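You operate a simulated robot arm through the tools that you are given. There is no shell and no other tool. Be economical: measure what you need, move in short steps, check, and stop when the job is done.

Carry out the task below with a simulated robot arm. There is one attempt and no reset: what you move stays moved.

TASK
Take the small coupling and leave it on the setting card.
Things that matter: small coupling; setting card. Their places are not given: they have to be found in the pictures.

It is judged by the outcome, as a careful person would: the job done as asked, and still so three seconds after it is handed in. It fails if anything else is knocked over, pushed out of place, dropped, spilled or broken.

THE ROBOT
A 6-joint arm with a two-finger parallel gripper, fixed in place. Base frame: the origin is at the foot of the arm, x ahead of it, y to its left, z up; the work surface is at about z = 0.76. Lengths are in m, angles in rad, forces in N, time in s.
With the tool pointing down near the work surface it reaches from about 0.26 to 0.68 m from the base axis. Its first joint turns from -1.152 to 1.152 rad. Payload 2.9 kg.
Tool frame: the origin (TCP) lies between the finger pads and is the grasp point; the fingertips stand 0.03 m ahead of it; z points along the fingers, y is the line along which they close. The gripper opens to 0.11 m. The fingers are 0.02 m wide and 0.01 m thick; the gripper's body (0.048 by 0.112 m) begins 0.055 m behind the TCP.
Orientation is that of the tool frame in the base frame, as a unit quaternion [x, y, z, w]. With the fingers straight down and closing along the base's y, the tool's x points along the base's -x, its y along +y and its z along -z.

THE INTERFACE
- The arm moves only by the tool drive_tool. Its argument "steps" is a list of rows, each a list of 7 numbers: the turn, a rotation vector about the base's x, y, z in rad, then the shift along the base's x, y, z in m, then the closure in counts, from 0 (fully open) to 255 (shut). In form: [[rx, ry, rz, x, y, z, hand], ...]. A call has 1 to 20 rows; each row is the pose to reach, as a shift and turn from the pose commanded when the call began. A row lasts 0.2 s, in which the tool goes at most 0.05 m and 0.15 rad; a call with a longer step from one row to the next is refused whole, and so is a gripper value outside its range. A pose out of reach is approached as far as the arm can. The call stops where the force on the tool passes 40 N (or 10 N more than at its start, if that is more) or the arm is blocked; 0.2 s more then pass. The fingers move at their own pace (about 0.108 m/s each) and stop on an object; they squeeze with about 40 N. The grip force told is the motor's: it shows also when the fingers shut on nothing. Time passes only in rows, and 0.2 s behind the last, so rows that repeat a pose let the fingers close. It gives the time, the measured TCP pose, the force on the tool (base axes), the opening and the grip force at its end, in the units of the frame above (readings bear some noise).
- Cameras (640 x 400 px; columns grow to the right, rows downward): "scene" is fixed at [0.0913, 0.4606, 1.3736]; the picture's right is [-0.46, -0.89, 0.00], its down [-0.59, 0.31, -0.74] and it looks along [0.66, -0.34, -0.67] (base axes); focal length 345 px, centre (320, 200). "wrist" rides on the gripper at [-0.036, 0, -0.057] in the tool frame; the picture's right is [0.00, -1.00, 0.00], its down [0.97, 0.00, -0.24] and it looks along [0.24, 0.00, 0.97] (tool axes); focal length 218 px, centre (320, 200).
- get_image(camera): a new picture of that camera. No time passes.
- point_at(camera, pixels): there is no depth. For up to 12 entries [column, row, z] of the newest picture of that camera ("zoom" is the newest enlarged one), the place [x, y] in the base frame at which the ray of that pixel passes the height z, good to about 0.002 m. No time passes.
- enlarge(camera, box): a new picture of the part [left, top, right, bottom] of that camera's present view, enlarged. No time passes.
- hand_in(): hands the job in; it is judged then, once.

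Work in short steps. Measure before you move; look again where a grasp or a placing could have gone wrong, and mend it. You have 60 turns and 30 pictures in all, those below and enlarged ones among them. Open the gripper and draw the arm clear of the work before you hand the job in, unless the task says otherwise; then end with one line.

The tools are called as name(argument=value, ...) on one line, values as JSON. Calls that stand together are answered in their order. drive_tool: Moves the arm, as the interface text tells. Its arguments: {"type":"object","properties":{"steps":{"type":"array","items":{"type":"array","items":{"type":"number"}}}},"required":["steps"]} The other tools are called the same way: get_image (camera) takes a picture; point_at (camera, pixels) gives the place at which the rays of pixels pass given heights; enlarge (camera, box) takes an enlarged picture of a part of a camera's view; hand_in () hands the job in.

At the start:

```text
time_s: 0.0
tool_pos: [0.3431, 0.1596, 1.0654]
orientation: [0.001, 1.0, -0.001, 0.0]
force: [0.7, 0.2, -0.6]
opening: 0.1098
grasp_force: 0.1
```

scene: 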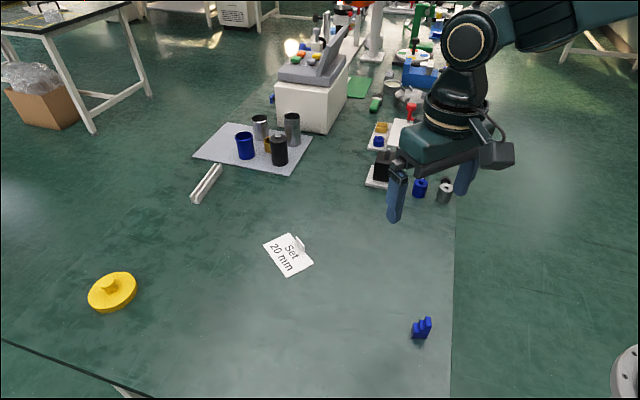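
wrist: 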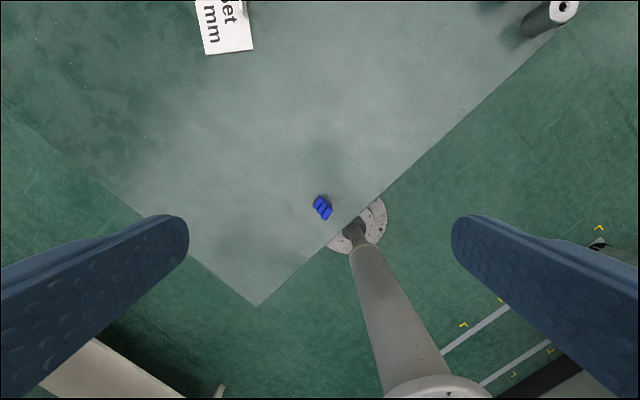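

I need to find which part is the small coupling, so I enlarge the areas around the tray, the parts near the gripper and the card.

enlarge(camera="scene", box=[180, 90, 340, 190])

enlarge(camera="scene", box=[340, 80, 500, 220])

enlarge(camera="scene", box=[240, 220, 340, 290])

```text
4.00 times, centred on (260, 140) of scene
```

zoom: 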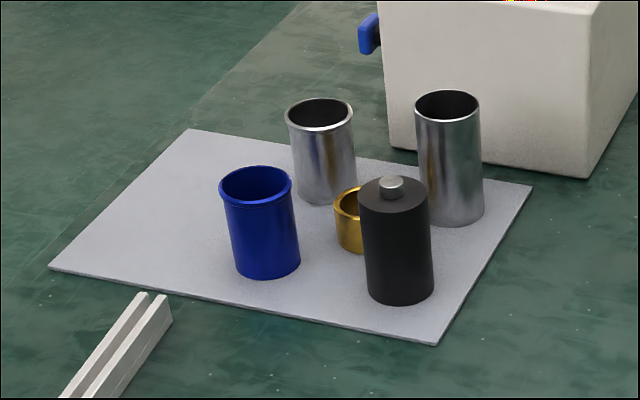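

```text
2.86 times, centred on (420, 150) of scene
```

zoom: 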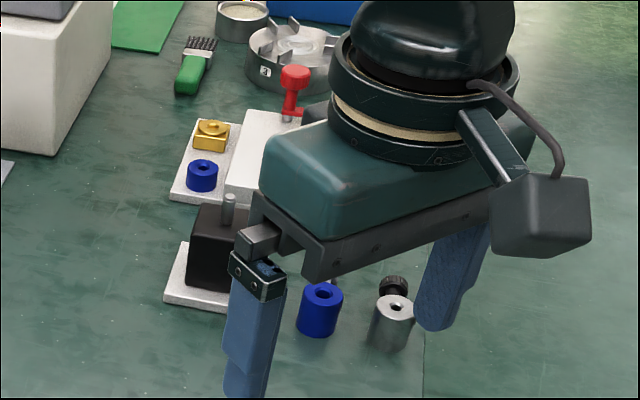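

```text
5.71 times, centred on (290, 255) of scene
```

zoom: 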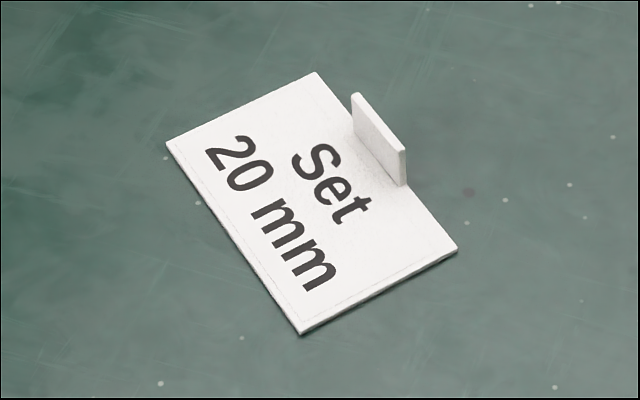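

Candidates are the blue bored part (420,188) and the steel one (445,193), but the gripper hides part of that area. I measure these points before moving the wrist for a better view.

get_image(camera="scene")

point_at(camera="scene", pixels=[[420, 195, 0.76], [443, 200, 0.76], [380, 185, 0.76], [379, 145, 0.77], [263, 245, 0.76], [290, 233, 0.76], [313, 264, 0.76], [288, 277, 0.76], [421, 335, 0.76], [278, 160, 0.76], [120, 300, 0.76]])

```text
24 pictures are left
```

scene: 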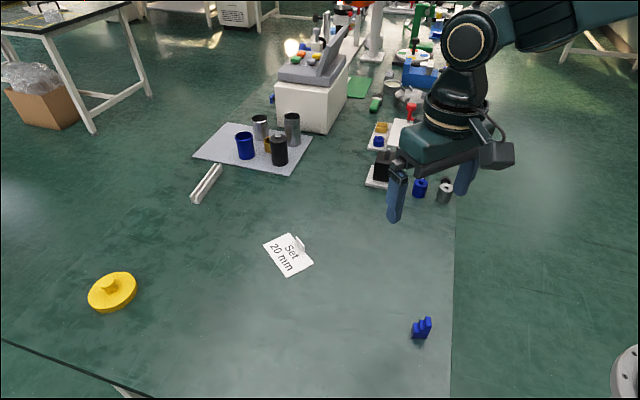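

```text
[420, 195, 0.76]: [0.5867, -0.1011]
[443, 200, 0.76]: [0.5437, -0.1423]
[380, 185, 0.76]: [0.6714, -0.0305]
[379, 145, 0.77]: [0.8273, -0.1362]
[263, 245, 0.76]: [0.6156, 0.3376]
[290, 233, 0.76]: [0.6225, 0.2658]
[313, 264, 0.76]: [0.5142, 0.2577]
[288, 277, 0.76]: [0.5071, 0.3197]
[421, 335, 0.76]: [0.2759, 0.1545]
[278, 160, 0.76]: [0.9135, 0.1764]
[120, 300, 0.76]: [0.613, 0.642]
```

I move the tool at height over the group of bored parts near (0.56,-0.12).

drive_tool(steps=[[0, 0, 0, 0.025, -0.03, 0, 0], [0, 0, 0, 0.05, -0.06, 0, 0], [0, 0, 0, 0.075, -0.09, 0, 0], [0, 0, 0, 0.1, -0.12, 0, 0], [0, 0, 0, 0.125, -0.15, 0, 0], [0, 0, 0, 0.15, -0.18, 0, 0], [0, 0, 0, 0.175, -0.21, 0, 0], [0, 0, 0, 0.2, -0.24, 0, 0], [0, 0, 0, 0.2, -0.24, 0, 0]])

get_image(camera="wrist")

get_image(camera="scene")

```text
time_s: 2.0
tool_pos: [0.5425, -0.0808, 1.0666]
orientation: [0.0, 1.0, 0.0, -0.001]
force: [-0.4, -0.2, 0.0]
opening: 0.11
grasp_force: 0.1
```

```text
23 pictures are left
```

wrist: 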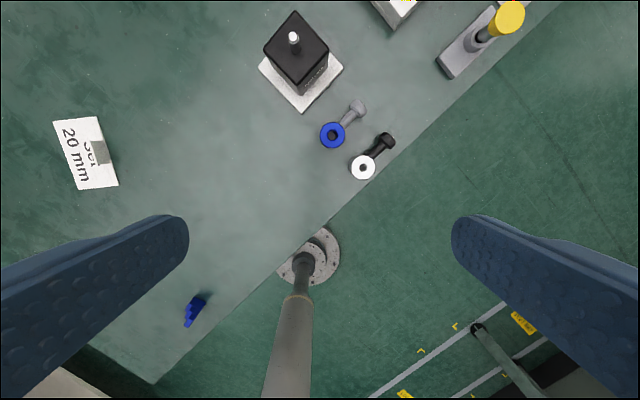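

```text
22 pictures are left
```

scene: 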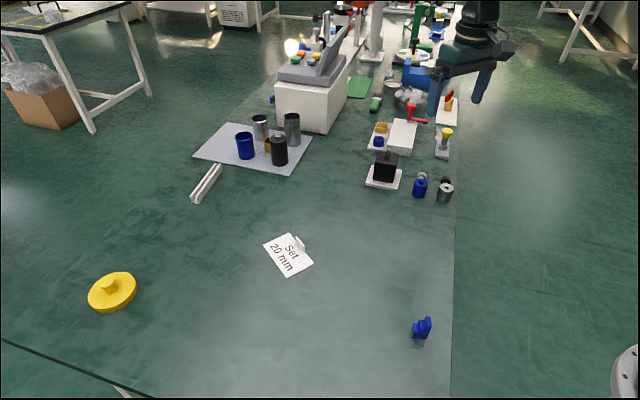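

enlarge(camera="scene", box=[400, 160, 464, 210])

enlarge(camera="wrist", box=[300, 80, 420, 190])

enlarge(camera="scene", box=[350, 60, 470, 160])

```text
8.00 times, centred on (432, 185) of scene
```

zoom: 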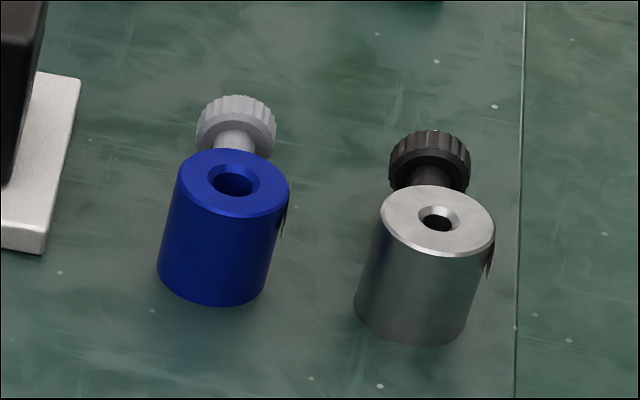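

```text
3.64 times, centred on (360, 135) of wrist
```

zoom: 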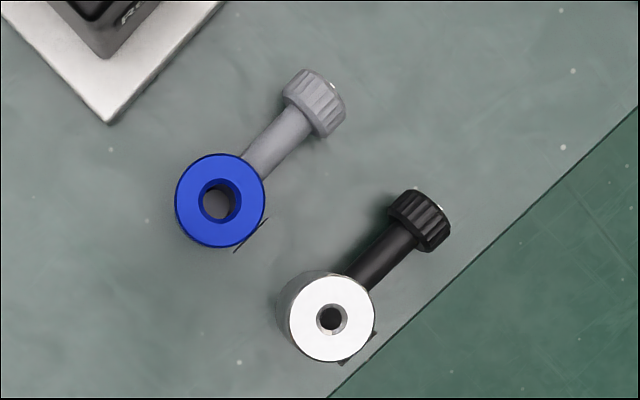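

```text
4.00 times, centred on (410, 110) of scene
```

zoom: 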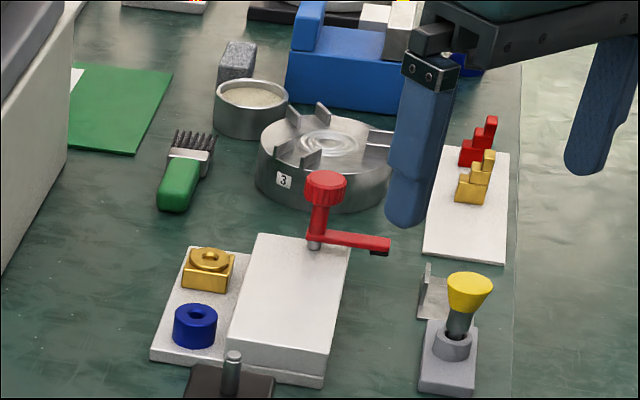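

Two bored parts with thumb screws beside what looks like a motor with a shaft: these are the couplings. I need to measure which one is smaller, so I go lower for a closer look.

drive_tool(steps=[[0, 0, 0, 0.0, -0.02, -0.04, 0], [0, 0, 0, 0.0, -0.03, -0.08, 0], [0, 0, 0, 0.0, -0.035, -0.12, 0], [0, 0, 0, 0.0, -0.035, -0.15, 0], [0, 0, 0, 0.0, -0.035, -0.15, 0]])

get_image(camera="wrist")

```text
time_s: 3.2
tool_pos: [0.5423, -0.1158, 0.9155]
orientation: [-0.001, 1.0, 0.0, 0.0]
force: [0.3, -0.1, 0.5]
opening: 0.1102
grasp_force: 0.1
```

```text
18 pictures are left
```

wrist: 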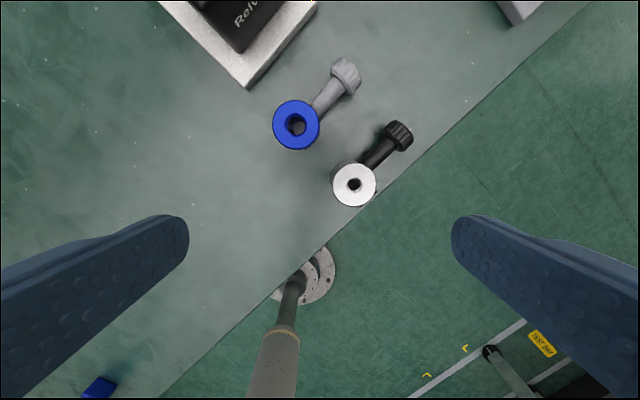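

enlarge(camera="wrist", box=[220, 30, 440, 220])

enlarge(camera="wrist", box=[160, 0, 320, 100])

```text
2.11 times, centred on (330, 125) of wrist
```

zoom: 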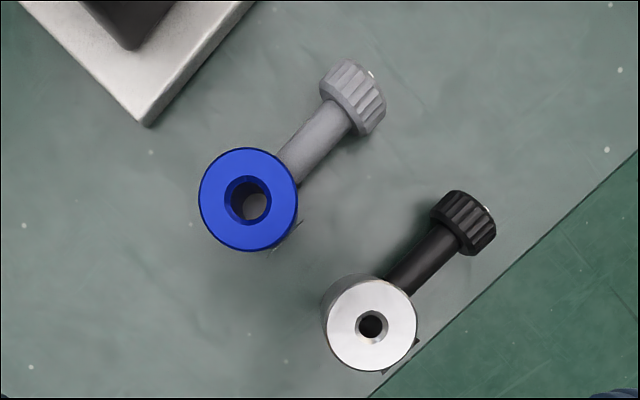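

```text
4.00 times, centred on (240, 50) of wrist
```

zoom: 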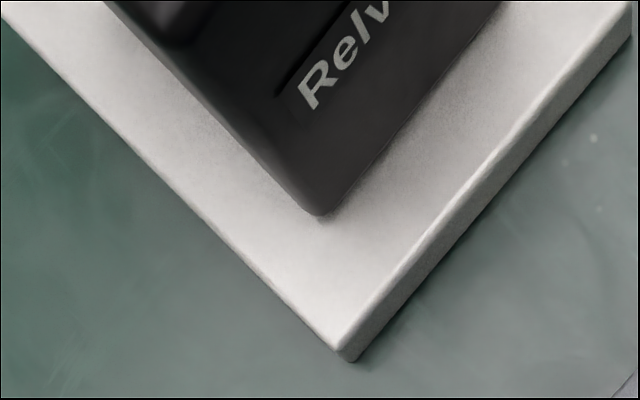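

The two look nearly the same outside (the bores differ: blue larger, steel smaller). I measure edges precisely before choosing.

enlarge(camera="scene", box=[400, 165, 464, 205])

```text
10.00 times, centred on (432, 185) of scene
```

zoom: 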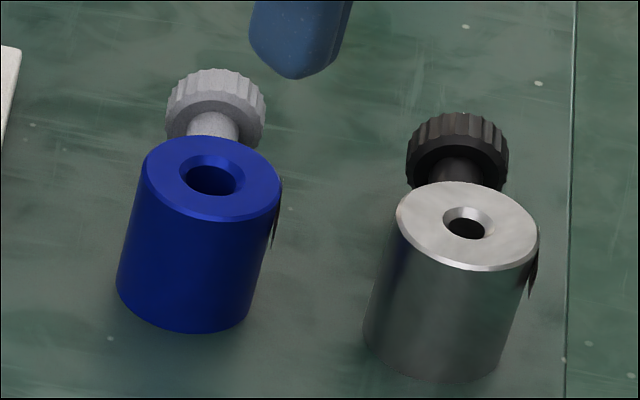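

Outer sizes match (140 vs 143 px), so the small coupling is the steel one with the smaller bore. I locate its top, base, and thumb screw.

point_at(camera="zoom", pixels=[[467, 227, 0.8], [467, 227, 0.81], [432, 340, 0.76], [396, 215, 0.8], [539, 245, 0.8], [458, 150, 0.79], [532, 290, 0.78]])

point_at(camera="wrist", pixels=[[354, 184, 0.8], [354, 184, 0.81], [354, 184, 0.79], [333, 185, 0.8], [376, 185, 0.8], [399, 135, 0.785], [399, 135, 0.77], [296, 125, 0.8], [345, 75, 0.78]])

```text
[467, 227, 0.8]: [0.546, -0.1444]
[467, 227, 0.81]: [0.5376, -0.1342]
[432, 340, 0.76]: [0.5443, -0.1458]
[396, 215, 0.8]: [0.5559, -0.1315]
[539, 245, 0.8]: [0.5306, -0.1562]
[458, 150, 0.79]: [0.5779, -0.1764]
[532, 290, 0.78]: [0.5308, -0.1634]
```

```text
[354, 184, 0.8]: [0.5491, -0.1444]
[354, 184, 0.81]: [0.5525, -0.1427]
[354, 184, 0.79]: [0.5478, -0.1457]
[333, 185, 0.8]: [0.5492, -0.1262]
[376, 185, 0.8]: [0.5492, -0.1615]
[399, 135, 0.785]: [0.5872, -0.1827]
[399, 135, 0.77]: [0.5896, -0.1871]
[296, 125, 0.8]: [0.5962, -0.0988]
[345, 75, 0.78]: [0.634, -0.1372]
```

Steel coupling: centre (0.547,-0.144), top ~0.80, Ø~0.035, screw pointing toward (+x,-y). I turn -45° so the fingers close across the screw, part-close to ~0.056, stay above, then look.

drive_tool(steps=[[0, 0, -0.13, 0.001, -0.005, 0, 60], [0, 0, -0.26, 0.002, -0.01, 0, 125], [0, 0, -0.39, 0.003, -0.015, 0, 125], [0, 0, -0.52, 0.004, -0.02, 0, 125], [0, 0, -0.65, 0.005, -0.025, 0, 125], [0, 0, -0.785, 0.005, -0.028, 0, 125], [0, 0, -0.785, 0.005, -0.028, -0.03, 125], [0, 0, -0.785, 0.005, -0.028, -0.05, 125], [0, 0, -0.785, 0.005, -0.028, -0.05, 125]])

get_image(camera="wrist")

enlarge(camera="scene", box=[392, 140, 488, 210])

```text
time_s: 5.2
tool_pos: [0.5464, -0.1436, 0.8633]
orientation: [0.383, 0.924, 0.0, -0.001]
force: [-0.4, 0.0, -0.1]
opening: 0.0561
grasp_force: 0.0
```

```text
14 pictures are left
```

wrist: 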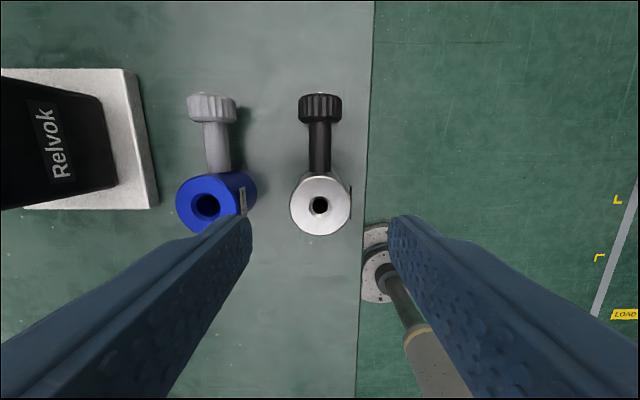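

```text
5.71 times, centred on (440, 175) of scene
```

zoom: 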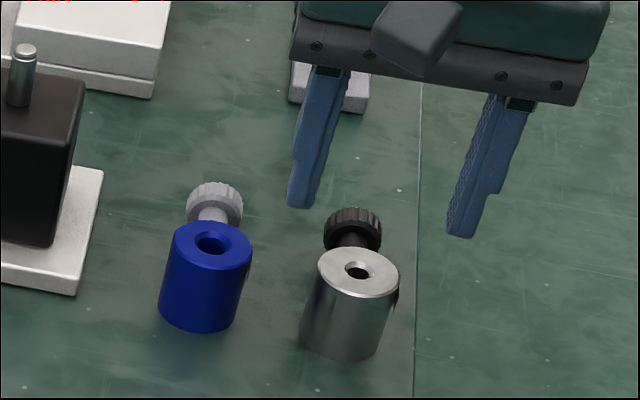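

There is a small label on the blue coupling's side at (243,197), and one on the steel at (350,203). I zoom in to read them.

enlarge(camera="wrist", box=[220, 170, 270, 220])

point_at(camera="wrist", pixels=[[320, 203, 0.8], [290, 203, 0.8], [351, 203, 0.8], [207, 205, 0.8], [320, 105, 0.78]])

```text
8.00 times, centred on (245, 195) of wrist
```

zoom: 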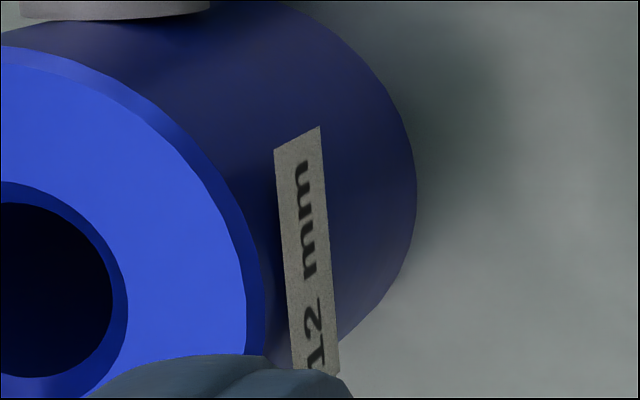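

```text
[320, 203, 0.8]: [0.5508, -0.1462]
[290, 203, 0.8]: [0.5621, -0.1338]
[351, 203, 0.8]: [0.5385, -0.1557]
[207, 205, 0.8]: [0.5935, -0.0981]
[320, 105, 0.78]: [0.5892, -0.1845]
```

Blue is labelled 12 mm, so the steel one with the visibly smaller bore is the small coupling. I descend around it with the finger in the 29 mm gap, not yet closing.

drive_tool(steps=[[0, 0, 0, 0.001, -0.001, -0.015, 134], [0, 0, 0, 0.002, -0.002, -0.03, 134], [0, 0, 0, 0.002, -0.002, -0.045, 134], [0, 0, 0, 0.002, -0.002, -0.057, 134], [0, 0, 0, 0.002, -0.002, -0.067, 134], [0, 0, 0, 0.002, -0.002, -0.067, 134]])

enlarge(camera="scene", box=[392, 140, 488, 210])

```text
time_s: 6.6
tool_pos: [0.5486, -0.147, 0.7976]
orientation: [0.383, 0.924, -0.001, 0.001]
force: [-0.3, 0.5, 0.0]
opening: 0.0523
grasp_force: 0.1
```

```text
5.71 times, centred on (440, 175) of scene
```

zoom: 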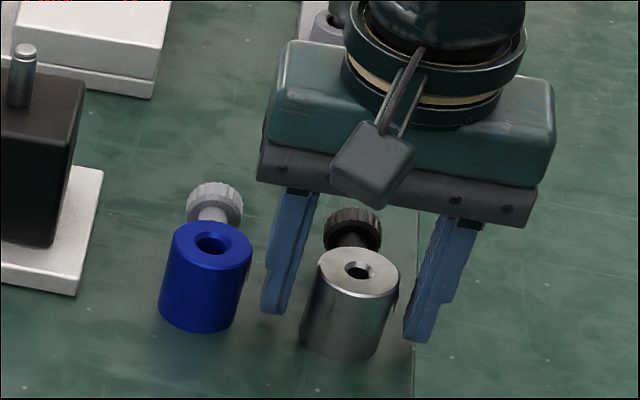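

The fingers straddle the steel coupling, clear of the blue one. I close and wait.

drive_tool(steps=[[0, 0, 0, 0, 0, 0, 160], [0, 0, 0, 0, 0, 0, 190], [0, 0, 0, 0, 0, 0, 255], [0, 0, 0, 0, 0, 0, 255], [0, 0, 0, 0, 0, 0, 255]])

```text
time_s: 7.8
tool_pos: [0.5499, -0.1462, 0.7972]
orientation: [0.383, 0.924, 0.0, 0.0]
force: [0.4, -0.2, -0.4]
opening: 0.0308
grasp_force: 40.2
```

Gripped at 0.031 with 40 N. I lift straight up and check.

drive_tool(steps=[[0, 0, 0, 0, 0, 0.01, 255], [0, 0, 0, 0, 0, 0.03, 255], [0, 0, 0, 0, 0, 0.06, 255], [0, 0, 0, 0, 0, 0.1, 255], [0, 0, 0, 0, 0, 0.13, 255], [0, 0, 0, 0, 0, 0.13, 255]])

get_image(camera="scene")

enlarge(camera="scene", box=[250, 220, 330, 285])

```text
time_s: 9.2
tool_pos: [0.5523, -0.1453, 0.9273]
orientation: [0.383, 0.924, 0.0, 0.0]
force: [0.7, 0.7, -1.9]
opening: 0.0309
grasp_force: 40.5
```

```text
10 pictures are left
```

scene: 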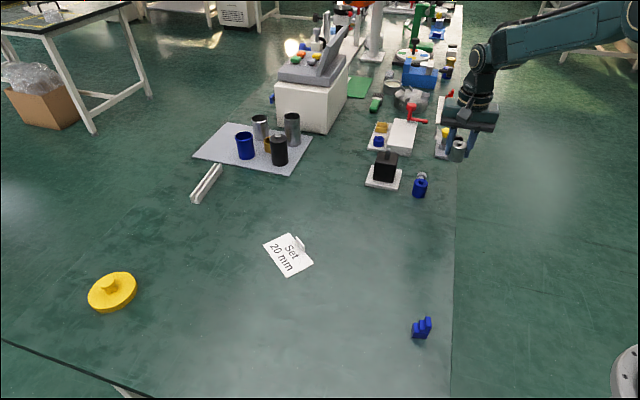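

```text
6.15 times, centred on (290, 252) of scene
```

zoom: 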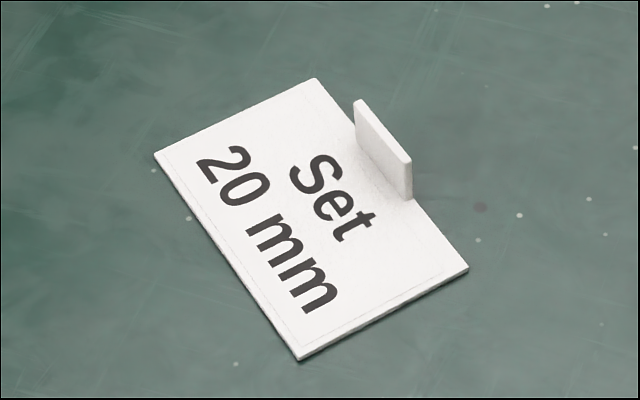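

The coupling is held upright. The tab stands on the card's right long edge, base from about (358,140) to (410,198). I measure the card and tab.

point_at(camera="zoom", pixels=[[155, 153, 0.762], [315, 79, 0.762], [468, 268, 0.762], [299, 357, 0.762], [357, 142, 0.762], [410, 198, 0.762], [285, 250, 0.762], [355, 101, 0.78], [410, 160, 0.775]])

```text
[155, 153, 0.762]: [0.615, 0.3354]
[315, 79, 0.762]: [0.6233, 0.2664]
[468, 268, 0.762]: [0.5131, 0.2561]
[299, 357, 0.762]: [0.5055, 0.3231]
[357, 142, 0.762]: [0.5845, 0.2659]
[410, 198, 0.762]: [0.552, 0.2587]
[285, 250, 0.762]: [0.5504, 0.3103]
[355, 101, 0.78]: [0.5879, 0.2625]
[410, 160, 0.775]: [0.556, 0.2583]
```

Card centre ≈ (0.564,0.295), tab along y≈0.26 between x 0.55 and 0.585. I'll set it down at (0.537,0.300), turned back so the screw points along +x over the card; carry at height.

drive_tool(steps=[[0, 0, 0.065, -0.001, 0.037, 0, 255], [0, 0, 0.13, -0.002, 0.074, 0, 255], [0, 0, 0.195, -0.003, 0.111, 0, 255], [0, 0, 0.26, -0.004, 0.148, 0, 255], [0, 0, 0.325, -0.005, 0.185, 0, 255], [0, 0, 0.39, -0.006, 0.222, 0, 255], [0, 0, 0.455, -0.007, 0.259, 0, 255], [0, 0, 0.52, -0.008, 0.296, 0, 255], [0, 0, 0.585, -0.009, 0.333, 0, 255], [0, 0, 0.65, -0.01, 0.37, 0, 255], [0, 0, 0.715, -0.012, 0.407, 0, 255], [0, 0, 0.785, -0.013, 0.446, 0, 255], [0, 0, 0.785, -0.013, 0.446, -0.03, 255], [0, 0, 0.785, -0.013, 0.446, -0.06, 255], [0, 0, 0.785, -0.013, 0.446, -0.08, 255], [0, 0, 0.785, -0.013, 0.446, -0.08, 255]])

get_image(camera="scene")

get_image(camera="wrist")

```text
time_s: 12.6
tool_pos: [0.5371, 0.3003, 0.8469]
orientation: [0.0, 1.0, -0.001, 0.0]
force: [-0.6, 0.5, -0.4]
opening: 0.0307
grasp_force: 39.5
```

```text
8 pictures are left
```

scene: 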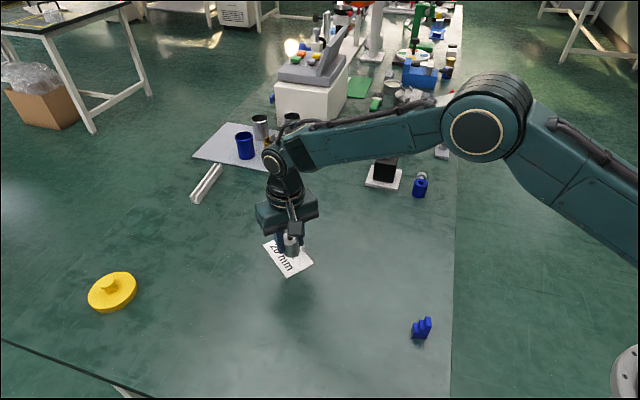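

```text
7 pictures are left
```

wrist: 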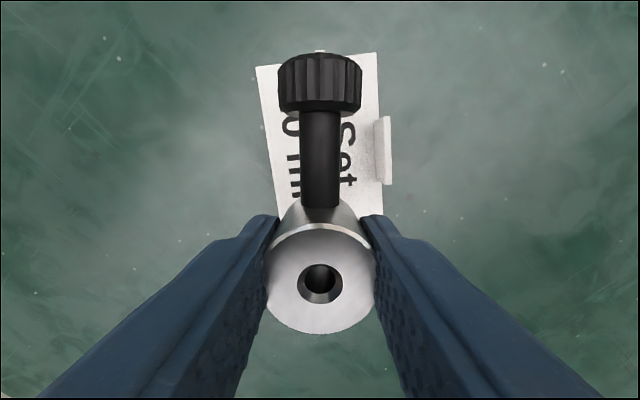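

Position over the card looks right: the tab at (384,150) is clear to the side. I lower to just above contact.

drive_tool(steps=[[0, 0, 0, 0, 0, -0.02, 255], [0, 0, 0, 0, 0, -0.035, 255], [0, 0, 0, 0, 0, -0.043, 255], [0, 0, 0, 0, 0, -0.045, 255], [0, 0, 0, 0, 0, -0.045, 255]])

enlarge(camera="scene", box=[240, 220, 340, 285])

```text
time_s: 13.8
tool_pos: [0.5369, 0.2998, 0.8016]
orientation: [0.0, 1.0, -0.001, 0.0]
force: [-0.1, 0.2, -0.5]
opening: 0.0309
grasp_force: 39.9
```

```text
6.15 times, centred on (290, 252) of scene
```

zoom: 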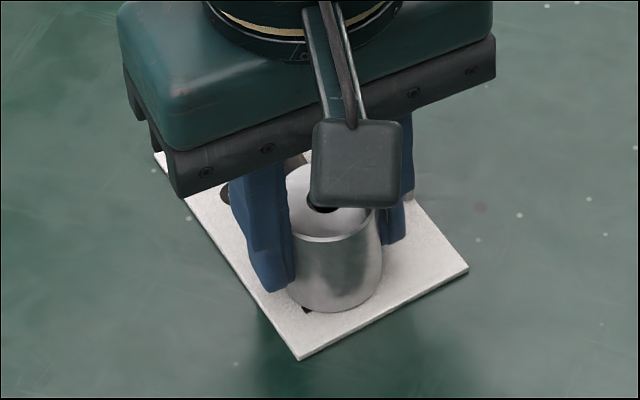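

Still unloaded and just above the card, well inside its edges. I lower in 1 mm steps until I see contact.

drive_tool(steps=[[0, 0, 0, 0, 0, -0.001, 255], [0, 0, 0, 0, 0, -0.001, 255], [0, 0, 0, 0, 0, -0.002, 255], [0, 0, 0, 0, 0, -0.002, 255]])

```text
time_s: 14.8
tool_pos: [0.5365, 0.3, 0.8007]
orientation: [0.0, 1.0, 0.001, 0.0]
force: [-0.2, -0.4, -0.9]
opening: 0.0307
grasp_force: 40.0
```

drive_tool(steps=[[0, 0, 0, 0, 0, -0.0007, 255], [0, 0, 0, 0, 0, -0.0014, 255], [0, 0, 0, 0, 0, -0.0014, 255]])

```text
time_s: 15.6
tool_pos: [0.5382, 0.3008, 0.7996]
orientation: [0.0, 1.0, -0.001, 0.001]
force: [-1.4, -0.5, 5.1]
opening: 0.0305
grasp_force: 39.7
```

5 N upward: contact with the card. I open modestly to ~0.048 to keep the right finger clear of the tab, then check.

drive_tool(steps=[[0, 0, 0, 0, 0, 0, 175], [0, 0, 0, 0, 0, 0, 160], [0, 0, 0, 0, 0, 0, 144], [0, 0, 0, 0, 0, 0, 144]])

get_image(camera="wrist")

```text
time_s: 16.6
tool_pos: [0.5365, 0.3003, 0.7984]
orientation: [0.0, 1.0, -0.001, 0.0]
force: [-0.8, 0.1, 0.1]
opening: 0.0477
grasp_force: 0.1
```

```text
5 pictures are left
```

wrist: 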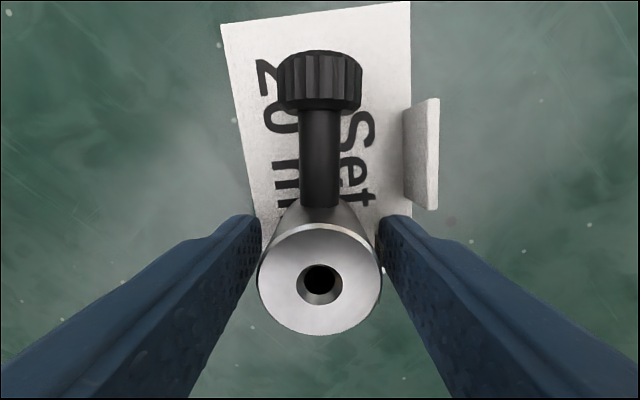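

The coupling stands free and both fingers are clear of it. I rise straight up, then draw back.

drive_tool(steps=[[0, 0, 0, 0, 0, 0.01, 144], [0, 0, 0, 0, 0, 0.03, 144], [0, 0, 0, 0, 0, 0.06, 144], [0, 0, 0, 0, 0, 0.1, 144], [0, 0, 0, 0, 0, 0.14, 100], [0, 0, 0, 0, 0, 0.18, 50], [0, 0, 0, -0.03, -0.03, 0.2, 0], [0, 0, 0, -0.06, -0.06, 0.2, 0], [0, 0, 0, -0.09, -0.09, 0.2, 0], [0, 0, 0, -0.12, -0.12, 0.2, 0], [0, 0, 0, -0.15, -0.15, 0.2, 0], [0, 0, 0, -0.15, -0.18, 0.22, 0], [0, 0, 0, -0.15, -0.21, 0.24, 0], [0, 0, 0, -0.15, -0.21, 0.24, 0]])

get_image(camera="scene")

enlarge(camera="scene", box=[240, 220, 340, 285])

```text
time_s: 19.6
tool_pos: [0.3862, 0.0918, 1.041]
orientation: [0.0, 1.0, 0.001, 0.0]
force: [0.5, 0.1, 0.6]
opening: 0.1101
grasp_force: 0.0
```

```text
4 pictures are left
```

scene: 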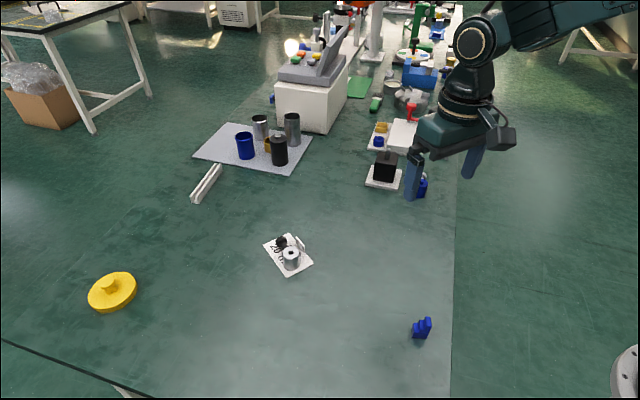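

```text
6.15 times, centred on (290, 252) of scene
```

zoom: 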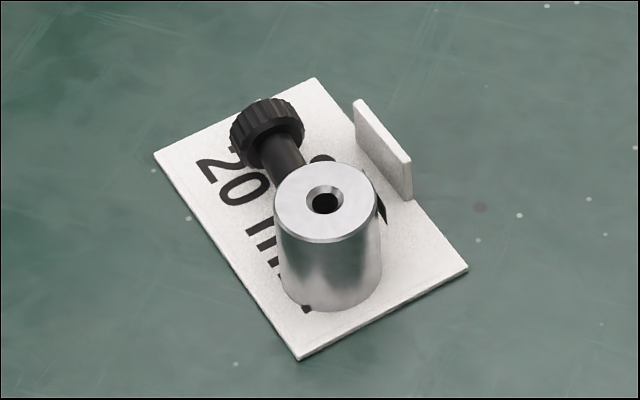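

The coupling stands upright on the unmoved card and nothing else has shifted. A last check: reading its side label, which now faces the wrist camera.

get_image(camera="wrist")

```text
2 pictures are left
```

wrist: 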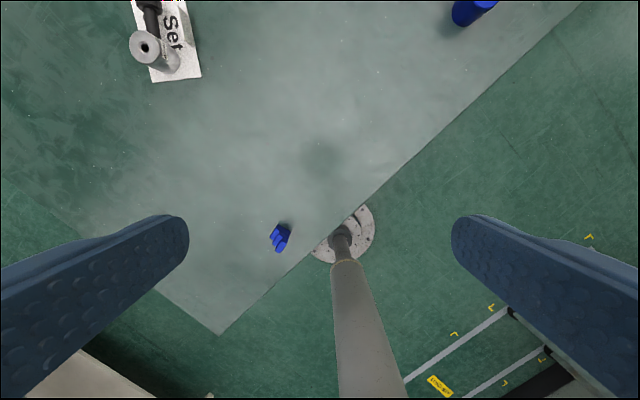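

enlarge(camera="wrist", box=[145, 25, 195, 75])

```text
8.00 times, centred on (170, 50) of wrist
```

zoom: 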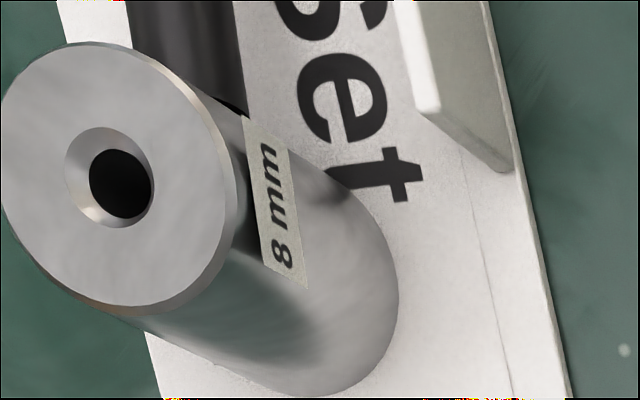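

The label reads 8 mm against 12 mm on the blue one, so this is the small coupling. It stands on the card and the arm is clear.

hand_in()

```text
The job is handed in.
```

The small coupling (steel, labelled 8 mm; the blue one is 12 mm) is standing upright on the setting card; the gripper is open, the arm is clear, and nothing else looks to have moved.
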